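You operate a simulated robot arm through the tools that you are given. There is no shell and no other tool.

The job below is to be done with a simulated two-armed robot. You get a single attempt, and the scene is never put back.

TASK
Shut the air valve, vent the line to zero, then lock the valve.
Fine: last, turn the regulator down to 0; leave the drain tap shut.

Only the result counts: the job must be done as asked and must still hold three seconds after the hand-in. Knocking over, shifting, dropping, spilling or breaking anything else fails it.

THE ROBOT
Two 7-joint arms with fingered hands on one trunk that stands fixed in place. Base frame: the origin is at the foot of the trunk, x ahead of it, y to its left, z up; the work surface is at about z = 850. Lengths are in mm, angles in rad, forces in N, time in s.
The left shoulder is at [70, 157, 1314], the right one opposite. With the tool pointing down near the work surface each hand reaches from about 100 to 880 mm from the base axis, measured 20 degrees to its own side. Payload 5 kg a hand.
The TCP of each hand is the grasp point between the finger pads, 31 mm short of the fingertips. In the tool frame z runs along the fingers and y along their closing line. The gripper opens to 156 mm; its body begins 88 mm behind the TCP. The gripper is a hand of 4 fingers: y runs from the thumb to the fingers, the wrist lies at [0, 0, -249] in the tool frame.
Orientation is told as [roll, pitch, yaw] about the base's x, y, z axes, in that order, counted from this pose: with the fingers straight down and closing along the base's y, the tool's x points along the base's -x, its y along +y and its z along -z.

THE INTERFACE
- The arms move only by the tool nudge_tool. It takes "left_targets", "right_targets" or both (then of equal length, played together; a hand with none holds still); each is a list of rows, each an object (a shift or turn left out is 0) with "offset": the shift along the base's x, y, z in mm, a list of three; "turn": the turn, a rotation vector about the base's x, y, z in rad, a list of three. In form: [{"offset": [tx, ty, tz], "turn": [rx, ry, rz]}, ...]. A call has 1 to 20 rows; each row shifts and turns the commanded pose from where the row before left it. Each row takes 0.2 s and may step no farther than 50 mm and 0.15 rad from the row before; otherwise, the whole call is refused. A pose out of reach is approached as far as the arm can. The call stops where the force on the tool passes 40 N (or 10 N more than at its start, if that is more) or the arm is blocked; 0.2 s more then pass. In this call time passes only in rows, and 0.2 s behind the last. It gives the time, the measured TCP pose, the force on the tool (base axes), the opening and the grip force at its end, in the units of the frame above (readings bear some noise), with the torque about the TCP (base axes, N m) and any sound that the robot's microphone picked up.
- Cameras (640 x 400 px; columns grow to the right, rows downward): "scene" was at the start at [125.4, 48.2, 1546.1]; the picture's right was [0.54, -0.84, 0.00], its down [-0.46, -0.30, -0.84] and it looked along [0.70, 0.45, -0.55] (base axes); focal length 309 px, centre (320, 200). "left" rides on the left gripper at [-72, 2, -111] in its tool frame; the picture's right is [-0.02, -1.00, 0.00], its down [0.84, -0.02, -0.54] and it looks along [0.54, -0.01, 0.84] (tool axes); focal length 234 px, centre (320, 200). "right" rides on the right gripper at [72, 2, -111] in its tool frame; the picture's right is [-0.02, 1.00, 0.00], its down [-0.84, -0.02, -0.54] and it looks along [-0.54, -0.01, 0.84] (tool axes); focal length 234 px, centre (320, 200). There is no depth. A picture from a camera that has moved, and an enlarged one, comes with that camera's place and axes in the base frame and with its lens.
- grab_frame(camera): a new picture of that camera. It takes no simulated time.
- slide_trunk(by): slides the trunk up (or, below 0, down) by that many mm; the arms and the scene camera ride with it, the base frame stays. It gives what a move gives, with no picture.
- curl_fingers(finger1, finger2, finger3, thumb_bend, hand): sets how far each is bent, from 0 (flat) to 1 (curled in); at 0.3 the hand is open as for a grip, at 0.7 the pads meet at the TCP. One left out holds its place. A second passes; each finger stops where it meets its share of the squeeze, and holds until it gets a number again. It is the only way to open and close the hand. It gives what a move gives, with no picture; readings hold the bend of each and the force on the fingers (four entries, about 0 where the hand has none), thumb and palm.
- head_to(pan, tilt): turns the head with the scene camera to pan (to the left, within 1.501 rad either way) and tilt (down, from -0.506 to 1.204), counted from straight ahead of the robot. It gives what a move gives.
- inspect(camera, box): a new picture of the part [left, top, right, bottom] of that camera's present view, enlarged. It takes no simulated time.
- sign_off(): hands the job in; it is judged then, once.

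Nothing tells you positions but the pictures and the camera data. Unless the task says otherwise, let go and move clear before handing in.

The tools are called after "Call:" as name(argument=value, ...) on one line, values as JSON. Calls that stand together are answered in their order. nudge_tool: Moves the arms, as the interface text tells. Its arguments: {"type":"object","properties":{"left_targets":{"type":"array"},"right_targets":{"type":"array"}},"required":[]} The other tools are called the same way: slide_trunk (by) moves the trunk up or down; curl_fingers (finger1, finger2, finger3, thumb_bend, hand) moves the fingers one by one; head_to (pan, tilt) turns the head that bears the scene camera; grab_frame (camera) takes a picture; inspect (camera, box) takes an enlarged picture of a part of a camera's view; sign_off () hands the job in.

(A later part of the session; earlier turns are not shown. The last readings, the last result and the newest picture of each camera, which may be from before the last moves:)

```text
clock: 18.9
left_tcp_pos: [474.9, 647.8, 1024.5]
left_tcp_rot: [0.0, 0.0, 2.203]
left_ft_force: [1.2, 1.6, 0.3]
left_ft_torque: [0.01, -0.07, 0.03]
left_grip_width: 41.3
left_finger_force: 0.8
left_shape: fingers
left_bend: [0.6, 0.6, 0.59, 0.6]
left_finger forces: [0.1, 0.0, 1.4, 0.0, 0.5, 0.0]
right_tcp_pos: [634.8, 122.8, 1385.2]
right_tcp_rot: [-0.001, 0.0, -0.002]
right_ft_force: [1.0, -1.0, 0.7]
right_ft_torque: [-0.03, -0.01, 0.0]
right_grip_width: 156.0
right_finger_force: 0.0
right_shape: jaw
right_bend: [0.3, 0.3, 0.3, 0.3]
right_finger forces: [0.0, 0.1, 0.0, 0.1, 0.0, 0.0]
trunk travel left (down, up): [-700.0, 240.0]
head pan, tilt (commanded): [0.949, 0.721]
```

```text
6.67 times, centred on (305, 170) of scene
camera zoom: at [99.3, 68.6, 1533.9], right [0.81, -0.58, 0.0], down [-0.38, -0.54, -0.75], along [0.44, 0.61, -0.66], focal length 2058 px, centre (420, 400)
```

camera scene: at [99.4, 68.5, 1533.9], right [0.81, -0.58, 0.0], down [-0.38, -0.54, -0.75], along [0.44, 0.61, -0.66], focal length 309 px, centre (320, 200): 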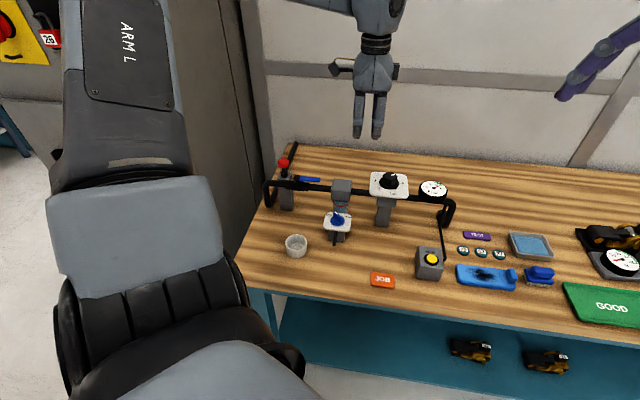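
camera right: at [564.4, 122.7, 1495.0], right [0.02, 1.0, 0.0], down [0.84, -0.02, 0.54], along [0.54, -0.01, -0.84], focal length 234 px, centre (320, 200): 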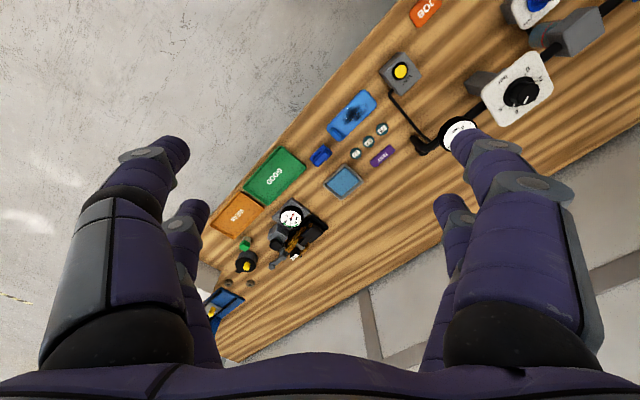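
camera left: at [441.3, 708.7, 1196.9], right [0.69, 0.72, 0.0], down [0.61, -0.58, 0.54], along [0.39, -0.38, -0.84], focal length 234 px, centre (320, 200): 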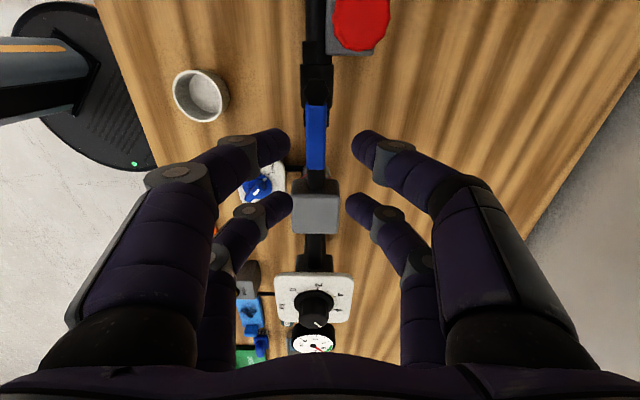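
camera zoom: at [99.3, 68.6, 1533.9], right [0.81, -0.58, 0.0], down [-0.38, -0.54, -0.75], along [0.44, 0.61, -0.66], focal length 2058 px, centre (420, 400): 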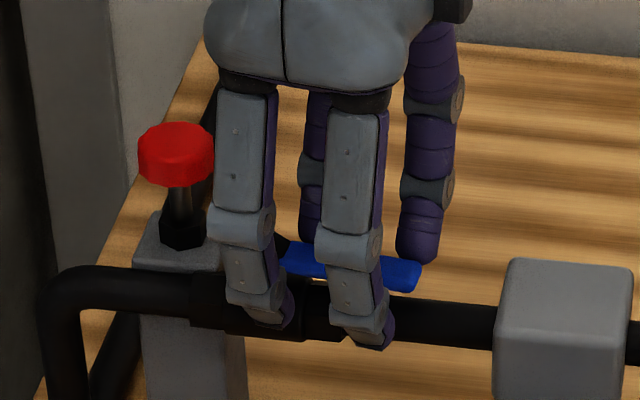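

The lever is turning clockwise with little force, so I'm continuing the swing about its pivot.

Call:
nudge_tool(left_targets=[{"offset": [-2.9, -1.0, 0], "turn": [0, 0, -0.075]}, {"offset": [-2.9, -1.0, 0], "turn": [0, 0, -0.075]}, {"offset": [-3.0, -0.6, 0], "turn": [0, 0, -0.075]}, {"offset": [-3.0, -0.6, 0], "turn": [0, 0, -0.075]}, {"offset": [-3.1, -0.1, 0], "turn": [0, 0, -0.075]}, {"offset": [-3.1, -0.1, 0], "turn": [0, 0, -0.075]}, {"offset": [-3.05, 0.35, 0], "turn": [0, 0, -0.075]}, {"offset": [-3.05, 0.35, 0], "turn": [0, 0, -0.075]}, {"offset": [-2.97, 0.8, 0], "turn": [0, 0, -0.075]}, {"offset": [-2.97, 0.8, 0], "turn": [0, 0, -0.075]}, {"offset": [-2.8, 1.2, 0], "turn": [0, 0, -0.075]}, {"offset": [-2.8, 1.2, 0], "turn": [0, 0, -0.075]}])

Call:
inspect(camera="left", box=[240, 60, 400, 220])

Call:
inspect(camera="scene", box=[265, 140, 345, 200])

```text
clock: 21.4
left_tcp_pos: [439.9, 650.2, 1025.3]
left_tcp_rot: [0.0, 0.0, 1.303]
left_ft_force: [2.7, 0.3, -1.1]
left_ft_torque: [-0.01, -0.06, 0.05]
left_grip_width: 41.3
left_finger_force: 0.7
left_shape: fingers
left_bend: [0.6, 0.6, 0.59, 0.6]
left_finger forces: [0.0, 0.0, 1.4, 0.0, 0.4, 0.0]
right_tcp_pos: [635.6, 121.3, 1384.8]
right_tcp_rot: [0.0, 0.0, 0.001]
right_ft_force: [0.4, 0.4, 0.5]
right_ft_torque: [0.0, 0.01, -0.01]
right_grip_width: 156.0
right_finger_force: 0.0
right_shape: jaw
right_bend: [0.3, 0.3, 0.3, 0.3]
right_finger forces: [0.1, 0.0, 0.1, 0.1, 0.1, 0.0]
trunk travel left (down, up): [-700.0, 240.0]
head pan, tilt (commanded): [0.949, 0.721]
```

```text
2.50 times, centred on (320, 140) of left
camera zoom: at [458.0, 720.0, 1134.4], right [0.97, -0.24, 0.0], down [-0.2, -0.81, 0.55], along [-0.13, -0.53, -0.84], focal length 585 px, centre (320, 350)
```

zoom: 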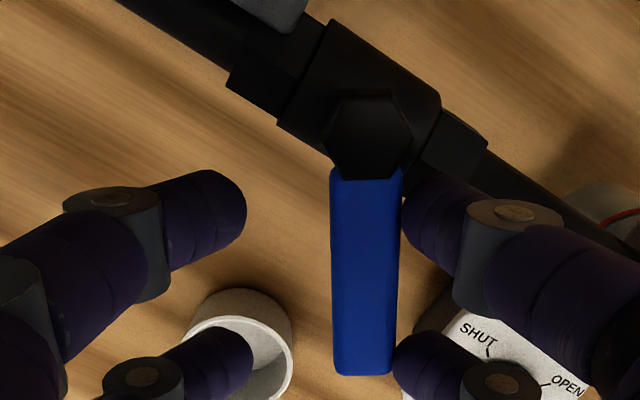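

```text
6.67 times, centred on (305, 170) of scene
camera zoom: at [99.6, 68.9, 1533.9], right [0.81, -0.58, 0.0], down [-0.38, -0.54, -0.75], along [0.44, 0.61, -0.66], focal length 2058 px, centre (420, 400)
```

zoom: 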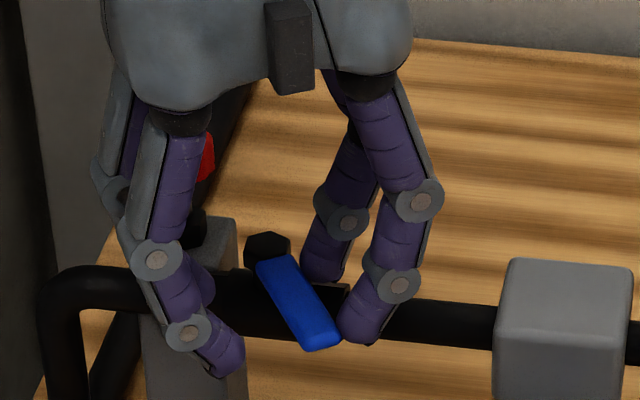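

The lever is more than halfway. I'm continuing toward 90°, watching for the stop.

Call:
nudge_tool(left_targets=[{"offset": [-2.6, 1.64, 0], "turn": [0, 0, -0.075]}, {"offset": [-2.6, 1.64, 0], "turn": [0, 0, -0.075]}, {"offset": [-2.33, 2.0, 0], "turn": [0, 0, -0.075]}, {"offset": [-2.33, 2.0, 0], "turn": [0, 0, -0.075]}, {"offset": [-2.0, 2.33, 0], "turn": [0, 0, -0.075]}, {"offset": [-2.0, 2.33, 0], "turn": [0, 0, -0.075]}, {"offset": [-1.64, 2.4, 0], "turn": [0, 0, -0.07]}])

Call:
inspect(camera="left", box=[240, 60, 400, 220])

Call:
inspect(camera="scene", box=[265, 140, 345, 200])

```text
clock: 23.1
left_tcp_pos: [423.9, 663.5, 1025.8]
left_tcp_rot: [0.0, 0.001, 0.781]
left_ft_force: [1.1, -0.9, 0.4]
left_ft_torque: [-0.09, -0.01, 0.01]
left_grip_width: 41.7
left_finger_force: 1.7
left_shape: fingers
left_bend: [0.6, 0.6, 0.59, 0.6]
left_finger forces: [0.0, 0.1, 1.6, 0.1, 0.2, 0.0]
right_tcp_pos: [635.5, 121.6, 1384.8]
right_tcp_rot: [0.0, 0.0, 0.001]
right_ft_force: [-0.3, 0.2, 0.9]
right_ft_torque: [-0.01, -0.01, 0.0]
right_grip_width: 155.8
right_finger_force: 0.0
right_shape: jaw
right_bend: [0.3, 0.3, 0.3, 0.3]
right_finger forces: [0.0, 0.0, 0.0, 0.0, 0.0, 0.0]
trunk travel left (down, up): [-700.0, 240.0]
head pan, tilt (commanded): [0.949, 0.721]
```

```text
2.50 times, centred on (320, 140) of left
camera zoom: at [475.5, 715.7, 1133.9], right [0.72, -0.69, 0.0], down [-0.58, -0.6, 0.55], along [-0.38, -0.39, -0.84], focal length 585 px, centre (320, 350)
```

zoom: 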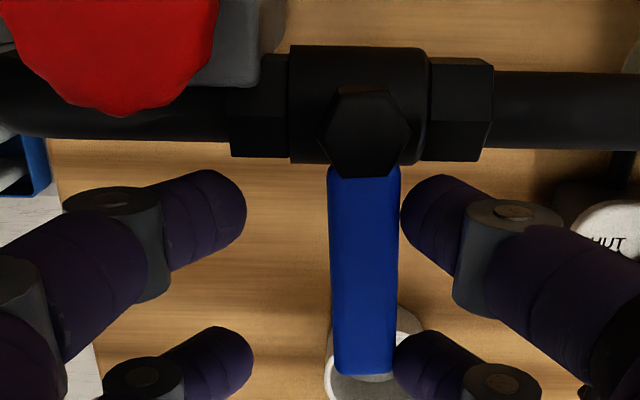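

```text
6.67 times, centred on (305, 170) of scene
camera zoom: at [99.4, 68.6, 1533.9], right [0.81, -0.58, 0.0], down [-0.38, -0.54, -0.75], along [0.44, 0.61, -0.66], focal length 2058 px, centre (420, 400)
```

zoom: 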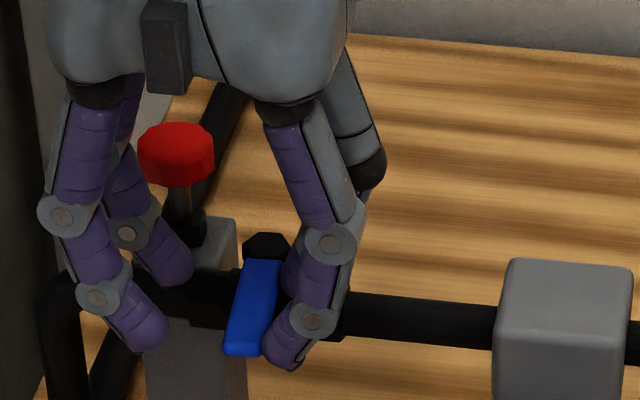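

The lever is now square to the pipe. I'll ease it a bit further to feel for the end stop.

Call:
nudge_tool(left_targets=[{"offset": [-0.9, 1.4, 0], "turn": [0, 0, -0.04]}, {"offset": [-0.8, 1.4, 0], "turn": [0, 0, -0.04]}])

Call:
inspect(camera="left", box=[240, 60, 400, 220])

```text
clock: 23.6
left_tcp_pos: [422.4, 665.9, 1024.0]
left_tcp_rot: [0.0, 0.0, 0.701]
left_ft_force: [1.8, -0.7, 0.1]
left_ft_torque: [-0.03, -0.07, 0.06]
left_grip_width: 41.5
left_finger_force: 1.1
left_shape: fingers
left_bend: [0.6, 0.6, 0.59, 0.6]
left_finger forces: [0.0, 0.1, 1.9, 0.1, 0.2, 0.0]
right_tcp_pos: [636.1, 121.5, 1384.3]
right_tcp_rot: [-0.001, 0.001, 0.0]
right_ft_force: [-0.3, 0.3, -0.2]
right_ft_torque: [0.0, -0.01, -0.02]
right_grip_width: 155.8
right_finger_force: 0.1
right_shape: jaw
right_bend: [0.3, 0.3, 0.3, 0.3]
right_finger forces: [0.1, 0.0, 0.1, 0.1, 0.1, 0.0]
trunk travel left (down, up): [-700.0, 240.0]
head pan, tilt (commanded): [0.949, 0.721]
```

```text
2.50 times, centred on (320, 140) of left
camera zoom: at [477.8, 714.3, 1134.3], right [0.66, -0.75, 0.0], down [-0.63, -0.56, 0.55], along [-0.41, -0.36, -0.84], focal length 585 px, centre (320, 350)
```

zoom: 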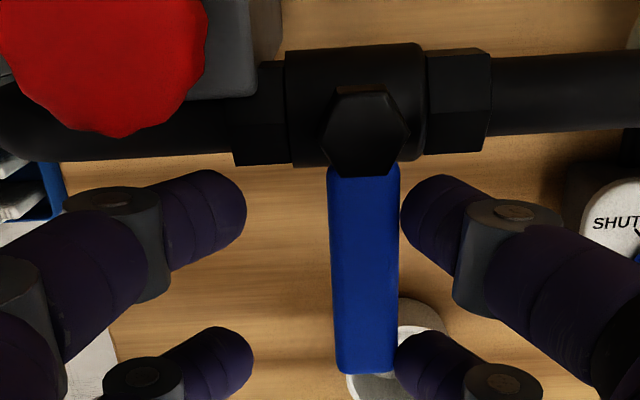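

Call:
nudge_tool(left_targets=[{"offset": [-0.75, 1.45, 0], "turn": [0, 0, -0.04]}, {"offset": [-0.7, 1.45, 0], "turn": [0, 0, -0.04]}])

Call:
inspect(camera="left", box=[240, 60, 400, 220])

Call:
inspect(camera="scene", box=[265, 140, 345, 200])

```text
clock: 24.2
left_tcp_pos: [423.2, 669.1, 1024.8]
left_tcp_rot: [0.001, 0.0, 0.622]
left_ft_force: [5.1, -1.5, 1.2]
left_ft_torque: [-0.07, -0.13, 0.18]
left_grip_width: 41.7
left_finger_force: 2.6
left_shape: fingers
left_bend: [0.6, 0.6, 0.57, 0.6]
left_finger forces: [0.1, 0.0, 4.4, 0.1, 0.6, 0.0]
right_tcp_pos: [636.4, 121.7, 1385.2]
right_tcp_rot: [0.001, 0.0, 0.0]
right_ft_force: [0.3, 0.0, 0.1]
right_ft_torque: [-0.01, -0.05, 0.01]
right_grip_width: 156.3
right_finger_force: 0.0
right_shape: jaw
right_bend: [0.3, 0.3, 0.3, 0.3]
right_finger forces: [0.0, 0.0, 0.1, 0.1, 0.0, 0.0]
trunk travel left (down, up): [-700.0, 240.0]
head pan, tilt (commanded): [0.949, 0.721]
```

```text
2.50 times, centred on (320, 140) of left
camera zoom: at [480.8, 712.4, 1134.5], right [0.6, -0.8, 0.0], down [-0.67, -0.5, 0.54], along [-0.43, -0.33, -0.84], focal length 585 px, centre (320, 350)
```

zoom: 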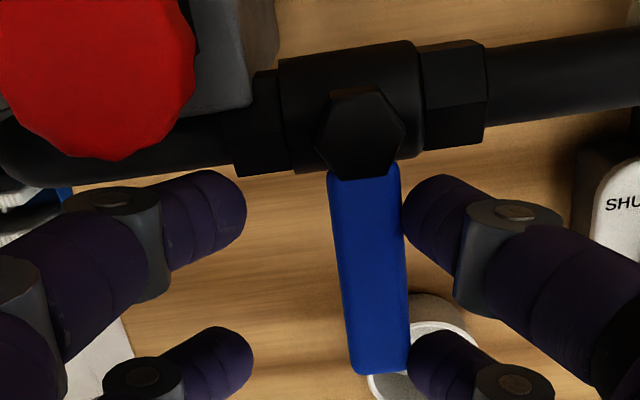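

```text
6.67 times, centred on (305, 170) of scene
camera zoom: at [100.3, 68.1, 1533.9], right [0.81, -0.58, 0.0], down [-0.39, -0.54, -0.75], along [0.44, 0.61, -0.66], focal length 2058 px, centre (420, 400)
```

zoom: 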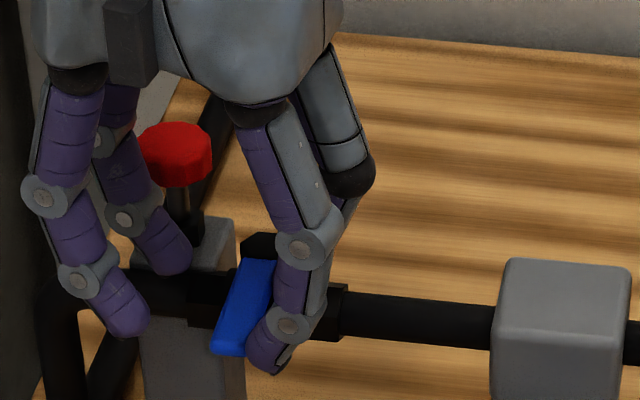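

The fingertip force rose and the lever lagged the hand, so it's against its shut stop, square to the pipe. I'm easing the finger away and lifting clear, then checking that the lever stays put.

Call:
nudge_tool(left_targets=[{"offset": [2.6, -3.6, 0]}, {"offset": [2.6, -3.6, 0]}, {"offset": [0, 0, 10]}, {"offset": [0, 0, 30]}, {"offset": [0, 0, 40]}, {"offset": [0, 0, 40]}, {"offset": [0, -20, 30]}, {"offset": [20, -40, 0]}, {"offset": [20, -40, 0]}])

Call:
grab_frame(camera="scene")

Call:
inspect(camera="scene", box=[265, 140, 345, 200])

Call:
inspect(camera="scene", box=[405, 170, 465, 220])

Call:
inspect(camera="scene", box=[400, 230, 460, 290])

```text
clock: 26.2
left_tcp_pos: [467.8, 562.8, 1175.8]
left_tcp_rot: [0.002, 0.001, 0.627]
left_ft_force: [0.1, -0.4, 0.8]
left_ft_torque: [0.03, 0.01, 0.0]
left_grip_width: 41.2
left_finger_force: 0.0
left_shape: fingers
left_bend: [0.6, 0.6, 0.6, 0.6]
left_finger forces: [0.0, 0.0, 0.1, 0.1, 0.0, 0.0]
right_tcp_pos: [635.9, 121.5, 1383.6]
right_tcp_rot: [0.001, 0.0, -0.002]
right_ft_force: [1.0, 0.3, -0.1]
right_ft_torque: [-0.01, 0.02, 0.01]
right_grip_width: 155.9
right_finger_force: 0.0
right_shape: jaw
right_bend: [0.3, 0.3, 0.3, 0.3]
right_finger forces: [0.0, 0.0, 0.0, 0.0, 0.0, 0.0]
trunk travel left (down, up): [-700.0, 240.0]
head pan, tilt (commanded): [0.949, 0.721]
```

```text
taken
camera scene: at [101.3, 68.3, 1533.8], right [0.81, -0.58, 0.0], down [-0.39, -0.54, -0.75], along [0.44, 0.61, -0.66], focal length 309 px, centre (320, 200)
```

scene: 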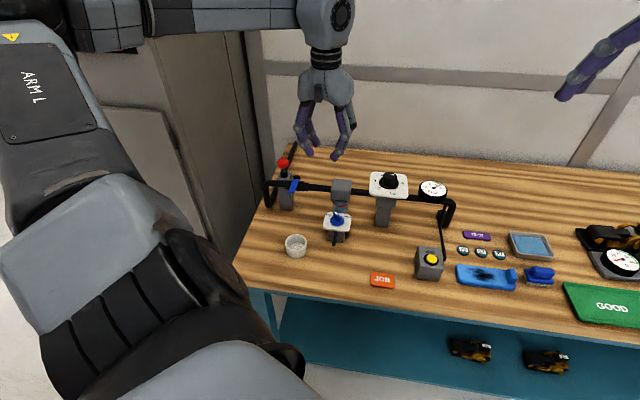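

```text
6.67 times, centred on (305, 170) of scene
camera zoom: at [101.3, 68.3, 1533.8], right [0.81, -0.58, 0.0], down [-0.39, -0.54, -0.75], along [0.44, 0.61, -0.66], focal length 2058 px, centre (420, 400)
```

zoom: 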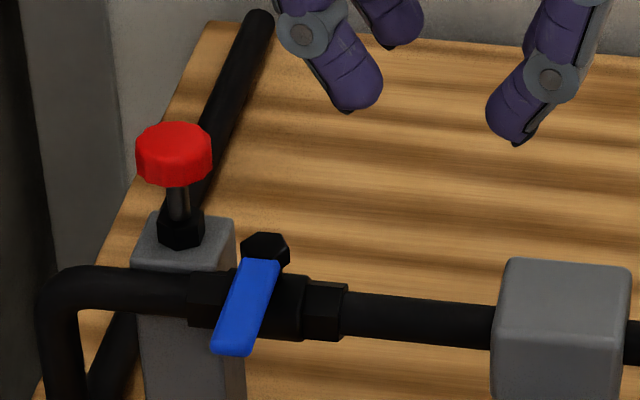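

```text
8.00 times, centred on (435, 195) of scene
camera zoom: at [101.3, 68.3, 1533.8], right [0.81, -0.58, 0.0], down [-0.39, -0.54, -0.75], along [0.44, 0.61, -0.66], focal length 2469 px, centre (-600, 240)
```

zoom: 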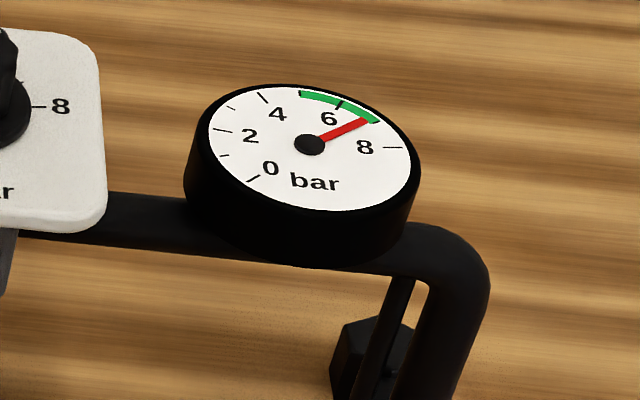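

```text
6.67 times, centred on (430, 260) of scene
camera zoom: at [101.3, 68.3, 1533.8], right [0.81, -0.58, 0.0], down [-0.39, -0.54, -0.75], along [0.44, 0.61, -0.66], focal length 2058 px, centre (-413, -200)
```

zoom: 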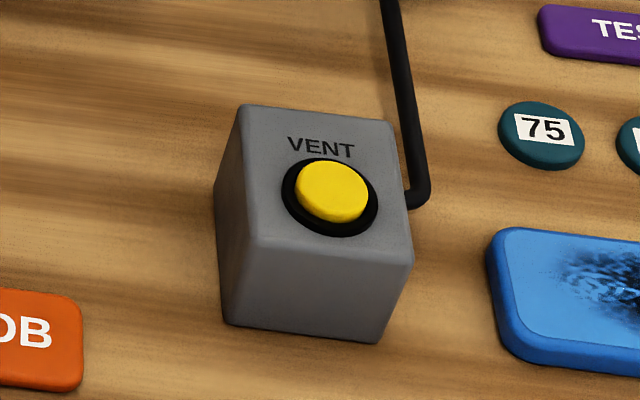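

The valve lever is shut and the gauge still reads about 7 bar. Next is the VENT button. I'm closing the fingers, moving over it, and sending the right hand a bit away to keep clear.

Call:
curl_fingers(hand="left", finger1=0.7, finger2=0.7, finger3=0.7, thumb_bend=0.7)

Call:
nudge_tool(left_targets=[{"offset": [15.8, -34.9, -12], "turn": [0, 0, 0.05]}, {"offset": [15.8, -34.9, -12], "turn": [0, 0, 0.05]}, {"offset": [15.8, -34.9, -12], "turn": [0, 0, 0.058]}, {"offset": [15.8, -34.9, -12]}, {"offset": [15.8, -34.9, -12]}, {"offset": [15.8, -34.9, -12]}, {"offset": [15.8, -34.9, -12]}, {"offset": [15.8, -34.9, -12]}], right_targets=[{"offset": [0, -20, 0]}, {"offset": [0, -20, 0]}, {"offset": [0, -20, 0]}, {"offset": [0, -20, 0]}, {"offset": [0, -20, 0]}, {"offset": [0, -20, 0]}, {"offset": [0, 0, 0]}, {"offset": [0, 0, 0]}])

Call:
grab_frame(camera="left")

Call:
grab_frame(camera="scene")

Call:
grab_frame(camera="right")

```text
clock: 27.2
left_tcp_pos: [467.3, 564.3, 1175.0]
left_tcp_rot: [0.001, 0.0, 0.623]
left_ft_force: [-0.2, 0.4, -0.8]
left_ft_torque: [-0.03, 0.02, -0.03]
left_grip_width: 4.9
left_finger_force: 0.1
left_shape: fingers
left_bend: [0.7, 0.7, 0.7, 0.7]
left_finger forces: [0.1, 0.0, 0.1, 0.0, 0.0, 0.0]
right_tcp_pos: [635.4, 121.9, 1384.7]
right_tcp_rot: [0.0, 0.0, 0.0]
right_ft_force: [0.1, -0.5, -0.2]
right_ft_torque: [-0.01, -0.02, 0.02]
right_grip_width: 156.1
right_finger_force: 0.1
right_shape: jaw
right_bend: [0.3, 0.3, 0.3, 0.3]
right_finger forces: [0.0, 0.1, 0.0, 0.0, 0.1, 0.1]
trunk travel left (down, up): [-700.0, 240.0]
head pan, tilt (commanded): [0.949, 0.721]
```

```text
clock: 29.1
left_tcp_pos: [593.0, 282.3, 1079.6]
left_tcp_rot: [0.002, 0.0, 0.781]
left_ft_force: [0.9, -0.3, 0.0]
left_ft_torque: [0.05, 0.02, -0.02]
left_grip_width: 4.3
left_finger_force: 0.0
left_shape: fingers
left_bend: [0.7, 0.7, 0.7, 0.7]
left_finger forces: [0.1, 0.0, 0.1, 0.0, 0.1, 0.0]
right_tcp_pos: [637.6, 0.8, 1384.4]
right_tcp_rot: [0.001, 0.001, 0.0]
right_ft_force: [-0.5, 0.4, 0.0]
right_ft_torque: [0.03, 0.01, -0.03]
right_grip_width: 155.9
right_finger_force: 0.0
right_shape: jaw
right_bend: [0.3, 0.3, 0.3, 0.3]
right_finger forces: [0.0, 0.1, 0.1, 0.1, 0.0, 0.0]
trunk travel left (down, up): [-700.0, 240.0]
head pan, tilt (commanded): [0.949, 0.721]
```

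```text
taken
camera left: at [644.0, 333.3, 1189.2], right [0.72, -0.69, 0.0], down [-0.58, -0.61, 0.54], along [-0.38, -0.39, -0.84], focal length 234 px, centre (320, 200)
```

left: 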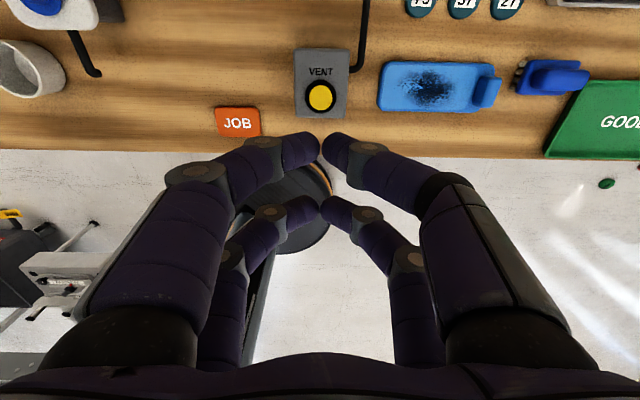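

```text
taken
camera scene: at [101.3, 66.4, 1533.8], right [0.81, -0.58, 0.0], down [-0.39, -0.54, -0.75], along [0.44, 0.61, -0.66], focal length 309 px, centre (320, 200)
```

scene: 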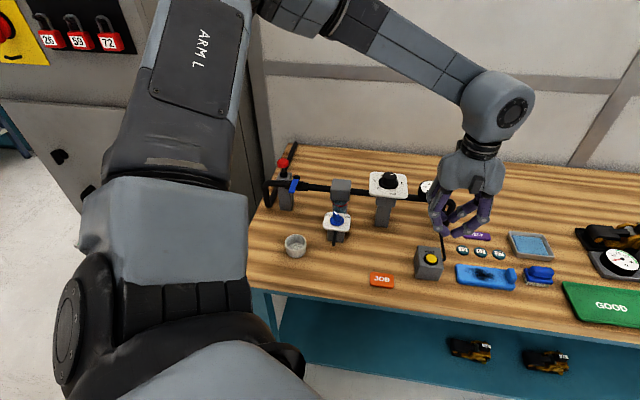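

```text
taken
camera right: at [566.6, 0.5, 1494.3], right [0.02, 1.0, 0.0], down [0.84, -0.02, 0.54], along [0.54, -0.01, -0.84], focal length 234 px, centre (320, 200)
```

right: 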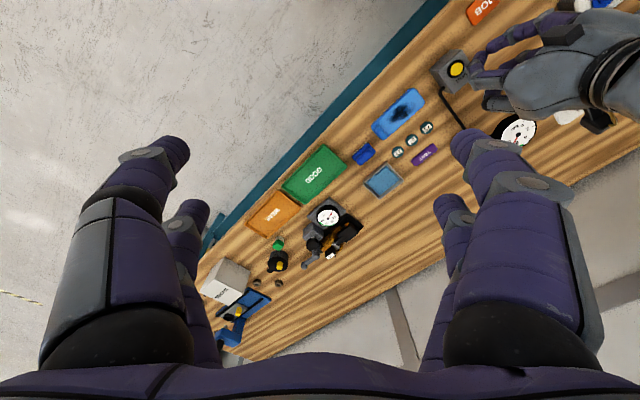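

From this view the button lies at about (611.5,302,908), and the camera-side finger pair is almost above it. I'm making a small correction and descending to just above the button.

Call:
nudge_tool(left_targets=[{"offset": [2.5, 3.2, -40]}, {"offset": [0, 0, -40]}, {"offset": [0, 0, -35]}, {"offset": [0, 0, -8]}])

Call:
grab_frame(camera="left")

Call:
inspect(camera="scene", box=[400, 200, 480, 290])

Call:
inspect(camera="right", box=[400, 20, 600, 180])

```text
clock: 30.1
left_tcp_pos: [595.1, 286.4, 955.3]
left_tcp_rot: [-0.001, 0.0, 0.781]
left_ft_force: [-0.1, -0.7, 1.3]
left_ft_torque: [-0.02, -0.03, 0.01]
left_grip_width: 4.5
left_finger_force: 0.0
left_shape: fingers
left_bend: [0.7, 0.7, 0.7, 0.7]
left_finger forces: [0.0, 0.0, 0.0, 0.0, 0.0, 0.1]
right_tcp_pos: [635.8, 2.2, 1385.2]
right_tcp_rot: [-0.001, 0.001, 0.0]
right_ft_force: [0.1, -0.3, 0.1]
right_ft_torque: [0.01, -0.04, 0.01]
right_grip_width: 155.8
right_finger_force: 0.1
right_shape: jaw
right_bend: [0.3, 0.3, 0.3, 0.3]
right_finger forces: [0.0, 0.0, 0.0, 0.1, 0.0, 0.0]
trunk travel left (down, up): [-700.0, 240.0]
head pan, tilt (commanded): [0.949, 0.721]
```

```text
taken
camera left: at [645.9, 338.7, 1065.3], right [0.72, -0.69, 0.0], down [-0.58, -0.6, 0.54], along [-0.38, -0.39, -0.84], focal length 234 px, centre (320, 200)
```

left: 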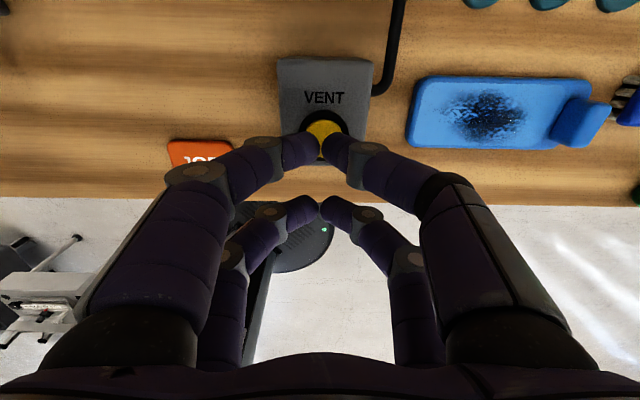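

```text
4.44 times, centred on (440, 245) of scene
camera zoom: at [99.5, 68.8, 1533.9], right [0.81, -0.58, 0.0], down [-0.38, -0.54, -0.75], along [0.44, 0.61, -0.66], focal length 1372 px, centre (-213, 0)
```

zoom: 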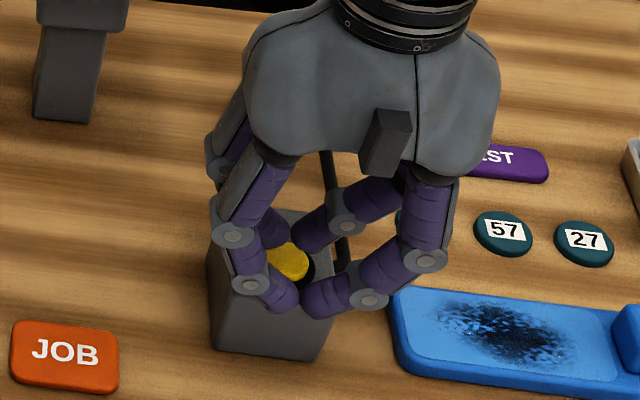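

```text
2.50 times, centred on (500, 100) of right
camera zoom: at [564.8, 3.1, 1495.1], right [0.02, 1.0, 0.0], down [0.84, -0.02, 0.54], along [0.54, -0.01, -0.84], focal length 585 px, centre (-130, 450)
```

zoom: 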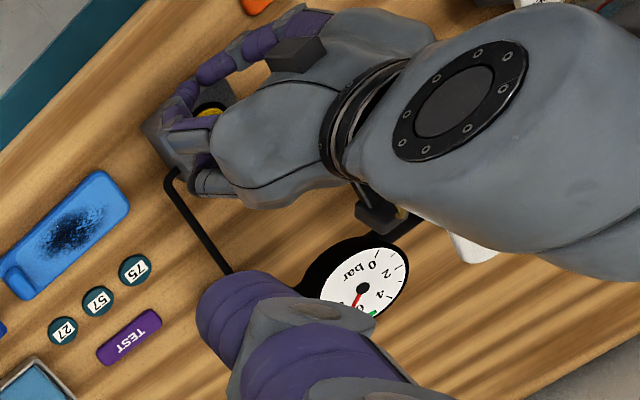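

The finger pair is centred over the button, the other pair hangs clear in front of the box, and the right camera can see the gauge. I'm pressing down slowly.

Call:
nudge_tool(left_targets=[{"offset": [0, 0, -8]}, {"offset": [0, 0, -3]}, {"offset": [0, 0, -3]}, {"offset": [0, 0, -2]}])

Call:
inspect(camera="right", box=[400, 20, 600, 180])

Call:
inspect(camera="scene", box=[400, 200, 480, 290])

```text
clock: 31.1
left_tcp_pos: [593.8, 285.6, 942.9]
left_tcp_rot: [-0.002, 0.0, 0.779]
left_ft_force: [0.8, 0.9, 11.3]
left_ft_torque: [0.2, -0.18, -0.02]
left_grip_width: 3.5
left_finger_force: 5.5
left_shape: fingers
left_bend: [0.7, 0.7, 0.7, 0.7]
left_finger forces: [5.1, 0.1, 0.0, 0.0, 5.4, 0.1]
right_tcp_pos: [633.8, 2.6, 1385.3]
right_tcp_rot: [0.0, 0.001, -0.002]
right_ft_force: [0.5, 0.2, -0.1]
right_ft_torque: [0.01, 0.02, -0.01]
right_grip_width: 155.9
right_finger_force: 0.0
right_shape: jaw
right_bend: [0.3, 0.3, 0.3, 0.3]
right_finger forces: [0.0, 0.0, 0.1, 0.0, 0.1, 0.0]
trunk travel left (down, up): [-700.0, 240.0]
head pan, tilt (commanded): [0.949, 0.721]
heard: click
```

```text
2.50 times, centred on (500, 100) of right
camera zoom: at [563.3, 2.3, 1495.8], right [0.02, 1.0, 0.0], down [0.84, -0.02, 0.55], along [0.55, -0.01, -0.84], focal length 585 px, centre (-130, 450)
```

zoom: 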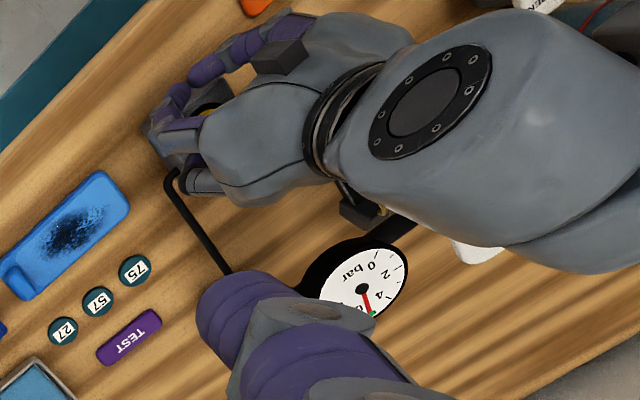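

```text
4.44 times, centred on (440, 245) of scene
camera zoom: at [98.0, 68.0, 1534.2], right [0.81, -0.58, 0.0], down [-0.38, -0.54, -0.75], along [0.44, 0.61, -0.66], focal length 1372 px, centre (-213, 0)
```

zoom: 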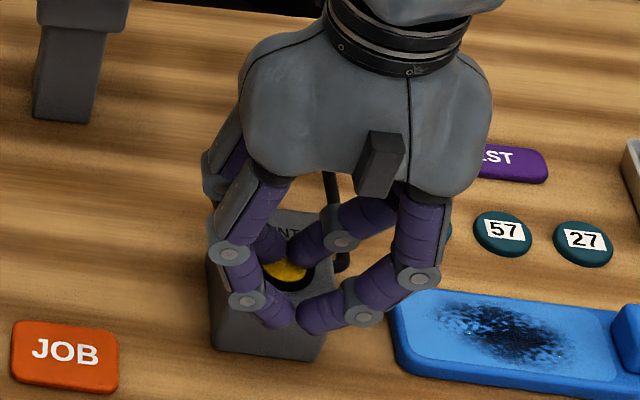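

A click was heard and the gauge needle has started dropping, so the vent works. I'm holding the button down.

Call:
nudge_tool(left_targets=[{"offset": [0, 0, 0]}, {"offset": [0, 0, 0]}, {"offset": [0, 0, 0]}, {"offset": [0, 0, 0]}, {"offset": [0, 0, 0]}, {"offset": [0, 0, 0]}, {"offset": [0, 0, 0]}, {"offset": [0, 0, 0]}, {"offset": [0, 0, 0]}, {"offset": [0, 0, 0]}])

Call:
inspect(camera="right", box=[480, 100, 560, 160])

```text
clock: 33.2
left_tcp_pos: [594.5, 285.5, 941.9]
left_tcp_rot: [0.001, -0.002, 0.781]
left_ft_force: [3.6, 0.6, 17.3]
left_ft_torque: [0.17, -0.45, -0.03]
left_grip_width: 2.6
left_finger_force: 9.2
left_shape: fingers
left_bend: [0.71, 0.7, 0.7, 0.71]
left_finger forces: [5.1, 0.0, 0.1, 0.0, 13.0, 0.0]
right_tcp_pos: [634.4, -0.1, 1384.9]
right_tcp_rot: [0.001, 0.0, -0.001]
right_ft_force: [-0.9, 0.4, 0.4]
right_ft_torque: [0.0, 0.01, 0.02]
right_grip_width: 156.2
right_finger_force: 0.2
right_shape: jaw
right_bend: [0.3, 0.3, 0.3, 0.3]
right_finger forces: [0.0, 0.0, 0.0, 0.0, 0.1, 0.0]
trunk travel left (down, up): [-700.0, 240.0]
head pan, tilt (commanded): [0.949, 0.721]
```

```text
6.67 times, centred on (520, 130) of right
camera zoom: at [563.3, 1.6, 1495.7], right [0.02, 1.0, 0.0], down [0.84, -0.02, 0.55], along [0.55, -0.01, -0.84], focal length 1561 px, centre (-1013, 667)
```

zoom: 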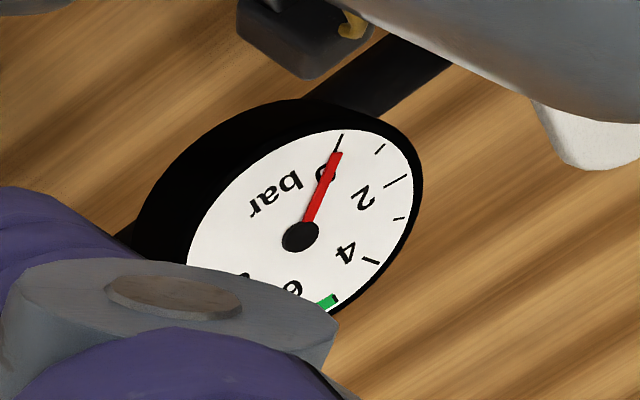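

The gauge is practically at 0. I'll hold a little longer to bleed it fully.

Call:
nudge_tool(left_targets=[{"offset": [0, 0, 0]}, {"offset": [0, 0, 0]}, {"offset": [0, 0, 0]}, {"offset": [0, 0, 0]}, {"offset": [0, 0, 0]}, {"offset": [0, 0, 0]}, {"offset": [0, 0, 0]}, {"offset": [0, 0, 0]}, {"offset": [0, 0, 0]}, {"offset": [0, 0, 0]}, {"offset": [0, 0, 0]}, {"offset": [0, 0, 0]}, {"offset": [0, 0, 0]}, {"offset": [0, 0, 0]}, {"offset": [0, 0, 0]}])

Call:
inspect(camera="right", box=[480, 100, 560, 160])

```text
clock: 36.5
left_tcp_pos: [595.2, 285.8, 940.9]
left_tcp_rot: [0.0, -0.001, 0.78]
left_ft_force: [3.8, -0.4, 17.6]
left_ft_torque: [0.19, -0.42, -0.05]
left_grip_width: 2.4
left_finger_force: 9.4
left_shape: fingers
left_bend: [0.71, 0.7, 0.7, 0.71]
left_finger forces: [4.9, 0.0, 0.0, 0.1, 13.2, 0.1]
right_tcp_pos: [634.3, 0.9, 1386.8]
right_tcp_rot: [0.003, 0.0, -0.001]
right_ft_force: [-0.3, -1.0, -0.5]
right_ft_torque: [-0.01, 0.02, 0.02]
right_grip_width: 155.9
right_finger_force: 0.1
right_shape: jaw
right_bend: [0.3, 0.3, 0.3, 0.3]
right_finger forces: [0.0, 0.0, 0.0, 0.0, 0.0, 0.1]
trunk travel left (down, up): [-700.0, 240.0]
head pan, tilt (commanded): [0.949, 0.721]
```

```text
6.67 times, centred on (520, 130) of right
camera zoom: at [563.3, 1.6, 1495.7], right [0.02, 1.0, 0.0], down [0.84, -0.02, 0.55], along [0.55, -0.01, -0.84], focal length 1561 px, centre (-1013, 667)
```

zoom: 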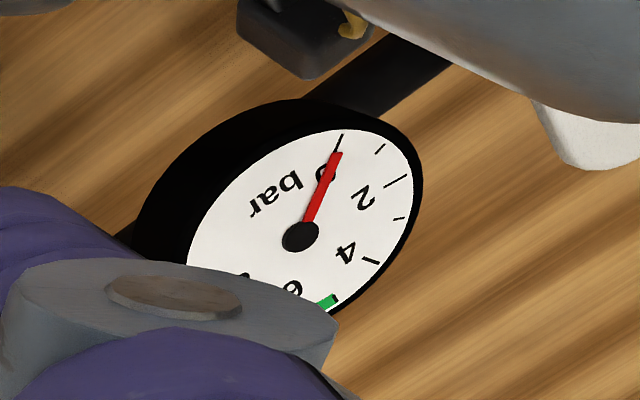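

The gauge holds at exactly 0. I'm releasing the button, lifting, and moving over to the red plunger.

Call:
nudge_tool(left_targets=[{"offset": [0, 0, 20]}, {"offset": [0, 0, 45]}, {"offset": [0, 0, 45]}, {"offset": [0, 0, 45]}, {"offset": [0, 0, 45]}, {"offset": [-11.9, 40, 0]}, {"offset": [-11.9, 40, 0]}, {"offset": [-11.9, 40, 0]}, {"offset": [-11.9, 40, 0]}, {"offset": [-11.9, 40, 0]}, {"offset": [-11.9, 40, 0]}, {"offset": [-11.9, 40, 0]}, {"offset": [-11.9, 40, 0]}, {"offset": [-11.9, 40, 0]}])

Call:
grab_frame(camera="left")

Call:
grab_frame(camera="scene")

Call:
inspect(camera="scene", box=[405, 170, 465, 290])

```text
clock: 39.5
left_tcp_pos: [490.2, 646.1, 1139.4]
left_tcp_rot: [-0.001, 0.001, 0.781]
left_ft_force: [1.0, -0.3, 0.4]
left_ft_torque: [-0.03, 0.01, -0.03]
left_grip_width: 3.8
left_finger_force: 0.2
left_shape: fingers
left_bend: [0.7, 0.7, 0.7, 0.7]
left_finger forces: [0.0, 0.1, 0.0, 0.0, 0.0, 0.0]
right_tcp_pos: [634.6, 2.3, 1385.6]
right_tcp_rot: [0.0, 0.001, 0.0]
right_ft_force: [0.6, 0.0, -0.8]
right_ft_torque: [-0.01, -0.01, -0.02]
right_grip_width: 155.6
right_finger_force: 0.0
right_shape: jaw
right_bend: [0.3, 0.3, 0.3, 0.3]
right_finger forces: [0.1, 0.1, 0.0, 0.0, 0.0, 0.0]
trunk travel left (down, up): [-700.0, 240.0]
head pan, tilt (commanded): [0.949, 0.721]
```

```text
taken
camera left: at [539.8, 697.9, 1248.4], right [0.72, -0.69, 0.0], down [-0.58, -0.6, 0.55], along [-0.38, -0.39, -0.84], focal length 234 px, centre (320, 200)
```

left: 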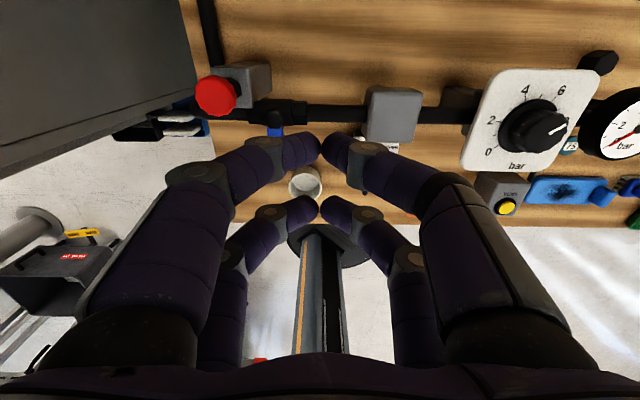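

```text
taken
camera scene: at [98.6, 69.6, 1533.9], right [0.81, -0.58, 0.0], down [-0.38, -0.54, -0.75], along [0.44, 0.61, -0.66], focal length 309 px, centre (320, 200)
```

scene: 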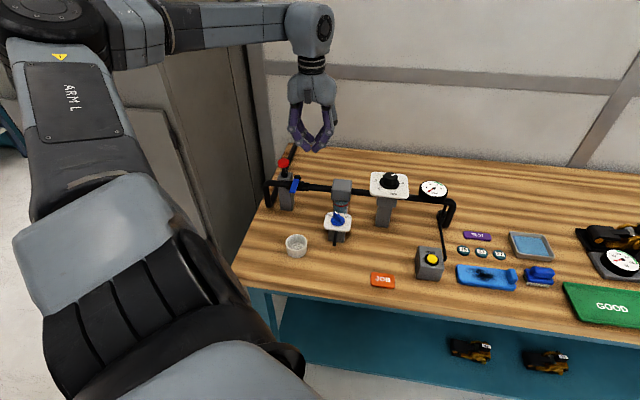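

```text
3.33 times, centred on (435, 230) of scene
camera zoom: at [98.6, 69.6, 1533.9], right [0.81, -0.58, 0.0], down [-0.38, -0.54, -0.75], along [0.44, 0.61, -0.66], focal length 1029 px, centre (-63, 100)
```

zoom: 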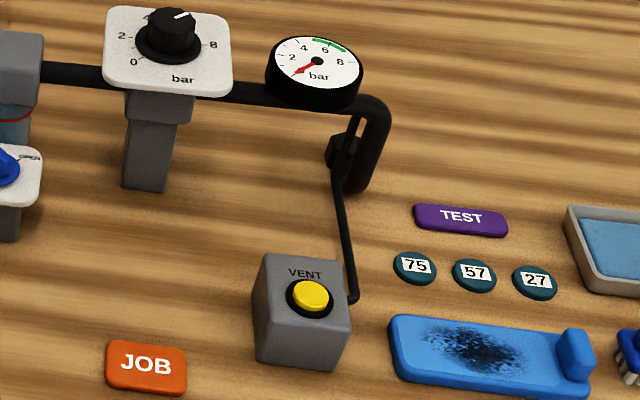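

Gauge reads 0 and the button has popped back. The knob triangulates to about (447.5,737,1018), so I'm moving so the front finger pair sits over it.

Call:
nudge_tool(left_targets=[{"offset": [-8.9, 35.6, 0]}, {"offset": [-8.9, 35.6, 0]}, {"offset": [-8.8, 35.7, 0]}, {"offset": [0, 0, -30]}])

Call:
grab_frame(camera="left")

Call:
inspect(camera="scene", box=[255, 110, 335, 210])

```text
clock: 40.5
left_tcp_pos: [462.1, 752.9, 1108.2]
left_tcp_rot: [-0.001, -0.001, 0.78]
left_ft_force: [0.4, 0.3, 0.2]
left_ft_torque: [0.0, -0.01, 0.0]
left_grip_width: 4.0
left_finger_force: 0.1
left_shape: fingers
left_bend: [0.7, 0.7, 0.7, 0.7]
left_finger forces: [0.0, 0.0, 0.0, 0.0, 0.0, 0.1]
right_tcp_pos: [635.7, 2.1, 1384.8]
right_tcp_rot: [0.001, -0.001, 0.001]
right_ft_force: [0.3, 0.3, 0.0]
right_ft_torque: [0.0, 0.01, -0.01]
right_grip_width: 155.8
right_finger_force: 0.0
right_shape: jaw
right_bend: [0.3, 0.3, 0.3, 0.3]
right_finger forces: [0.0, 0.0, 0.0, 0.0, 0.0, 0.0]
trunk travel left (down, up): [-700.0, 240.0]
head pan, tilt (commanded): [0.949, 0.721]
```

```text
taken
camera left: at [513.0, 804.6, 1218.2], right [0.72, -0.69, 0.0], down [-0.58, -0.6, 0.55], along [-0.38, -0.39, -0.84], focal length 234 px, centre (320, 200)
```

left: 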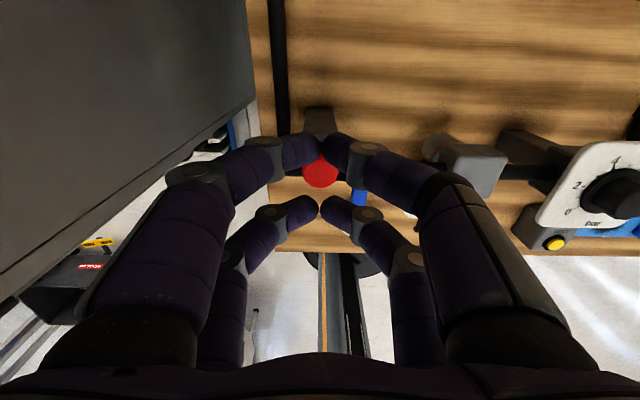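

```text
4.00 times, centred on (295, 160) of scene
camera zoom: at [100.1, 69.6, 1533.8], right [0.81, -0.58, 0.0], down [-0.38, -0.54, -0.75], along [0.44, 0.61, -0.66], focal length 1235 px, centre (420, 360)
```

zoom: 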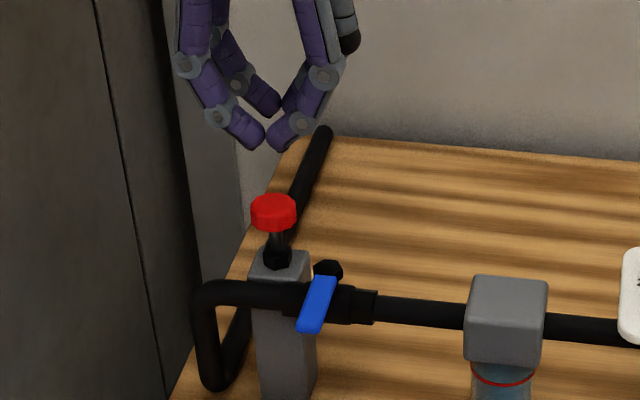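

The knob is centred under the front finger pair. I'm descending to just above it, then pressing in small steps.

Call:
nudge_tool(left_targets=[{"offset": [0.5, 0.5, -25]}, {"offset": [0, 0, -20]}, {"offset": [0, 0, -6]}, {"offset": [0, 0, -4]}])

Call:
grab_frame(camera="left")

Call:
inspect(camera="scene", box=[255, 110, 335, 210])

```text
clock: 41.5
left_tcp_pos: [462.8, 754.2, 1053.2]
left_tcp_rot: [-0.001, 0.0, 0.779]
left_ft_force: [-0.3, 0.0, -0.9]
left_ft_torque: [-0.01, -0.02, 0.0]
left_grip_width: 4.0
left_finger_force: 0.0
left_shape: fingers
left_bend: [0.7, 0.7, 0.7, 0.7]
left_finger forces: [0.1, 0.0, 0.0, 0.0, 0.0, 0.0]
right_tcp_pos: [636.8, 3.0, 1385.3]
right_tcp_rot: [0.001, 0.0, -0.002]
right_ft_force: [0.9, 0.7, -0.2]
right_ft_torque: [0.01, -0.02, 0.02]
right_grip_width: 155.9
right_finger_force: 0.1
right_shape: jaw
right_bend: [0.3, 0.3, 0.3, 0.3]
right_finger forces: [0.1, 0.0, 0.0, 0.1, 0.0, 0.0]
trunk travel left (down, up): [-700.0, 240.0]
head pan, tilt (commanded): [0.949, 0.721]
```

```text
taken
camera left: at [514.0, 806.1, 1163.0], right [0.72, -0.69, 0.0], down [-0.58, -0.6, 0.55], along [-0.38, -0.39, -0.84], focal length 234 px, centre (320, 200)
```

left: 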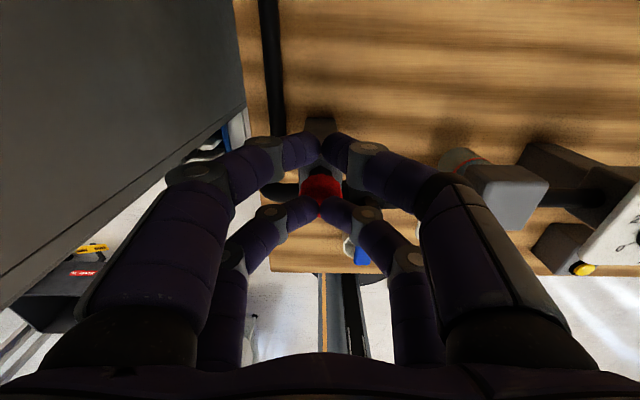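

```text
4.00 times, centred on (295, 160) of scene
camera zoom: at [100.0, 69.5, 1533.7], right [0.81, -0.58, 0.0], down [-0.38, -0.54, -0.75], along [0.44, 0.61, -0.66], focal length 1235 px, centre (420, 360)
```

zoom: 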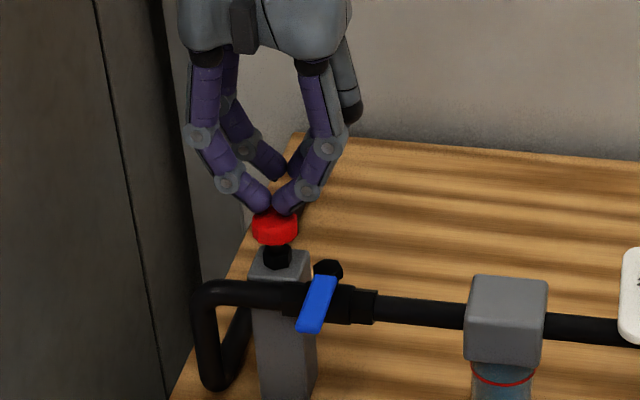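

The knob has already moved down with the fingertips (its rod has disappeared into the nut) at low force. I'm pressing a little more to seat it.

Call:
nudge_tool(left_targets=[{"offset": [0, 0, -2]}, {"offset": [0, 0, -2]}])

Call:
inspect(camera="scene", box=[265, 140, 325, 200])

```text
clock: 42.0
left_tcp_pos: [462.8, 753.1, 1051.7]
left_tcp_rot: [-0.001, -0.001, 0.78]
left_ft_force: [-0.6, -1.1, 2.3]
left_ft_torque: [-0.04, -0.03, 0.03]
left_grip_width: 3.9
left_finger_force: 1.3
left_shape: fingers
left_bend: [0.7, 0.7, 0.7, 0.7]
left_finger forces: [0.0, 0.8, 1.2, 0.0, 0.0, 0.1]
right_tcp_pos: [635.8, 1.8, 1385.4]
right_tcp_rot: [0.0, 0.0, 0.0]
right_ft_force: [0.5, -0.2, 1.1]
right_ft_torque: [-0.04, 0.02, 0.0]
right_grip_width: 155.9
right_finger_force: 0.1
right_shape: jaw
right_bend: [0.3, 0.3, 0.3, 0.3]
right_finger forces: [0.0, 0.0, 0.0, 0.1, 0.1, 0.0]
trunk travel left (down, up): [-700.0, 240.0]
head pan, tilt (commanded): [0.949, 0.721]
```

```text
6.67 times, centred on (295, 170) of scene
camera zoom: at [99.5, 68.8, 1533.9], right [0.81, -0.58, 0.0], down [-0.38, -0.54, -0.75], along [0.44, 0.61, -0.66], focal length 2058 px, centre (487, 400)
```

zoom: 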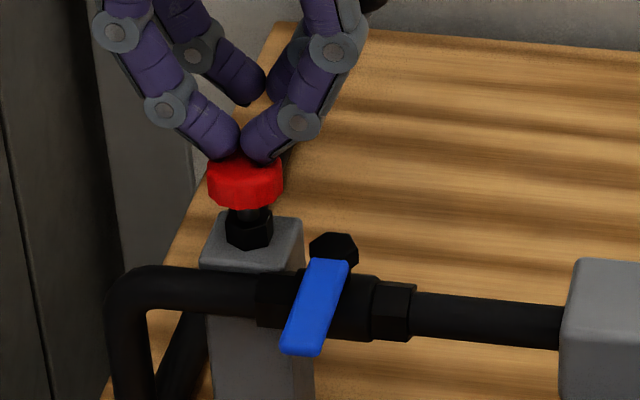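

Call:
nudge_tool(left_targets=[{"offset": [0, 0, -3]}, {"offset": [0, 0, -2]}])

Call:
inspect(camera="scene", box=[265, 140, 325, 200])

```text
clock: 42.6
left_tcp_pos: [461.2, 752.3, 1051.1]
left_tcp_rot: [-0.002, -0.005, 0.782]
left_ft_force: [3.1, 4.4, 19.3]
left_ft_torque: [-0.16, 0.22, -0.02]
left_grip_width: 4.1
left_finger_force: 10.0
left_shape: fingers
left_bend: [0.7, 0.71, 0.71, 0.7]
left_finger forces: [0.0, 10.3, 9.2, 0.1, 0.0, 0.0]
right_tcp_pos: [634.9, -0.5, 1386.6]
right_tcp_rot: [0.002, 0.0, 0.0]
right_ft_force: [-0.4, 0.6, -0.3]
right_ft_torque: [-0.01, -0.01, -0.04]
right_grip_width: 155.7
right_finger_force: 0.1
right_shape: jaw
right_bend: [0.3, 0.3, 0.3, 0.3]
right_finger forces: [0.0, 0.1, 0.0, 0.0, 0.0, 0.0]
trunk travel left (down, up): [-700.0, 240.0]
head pan, tilt (commanded): [0.949, 0.721]
```

```text
6.67 times, centred on (295, 170) of scene
camera zoom: at [98.2, 66.7, 1534.4], right [0.81, -0.58, 0.0], down [-0.38, -0.54, -0.75], along [0.44, 0.61, -0.66], focal length 2058 px, centre (487, 400)
```

zoom: 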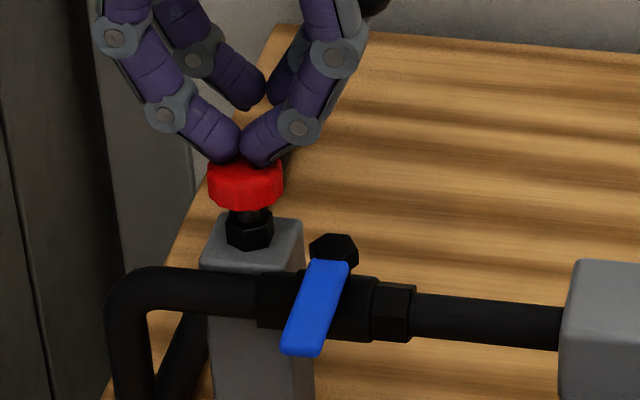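

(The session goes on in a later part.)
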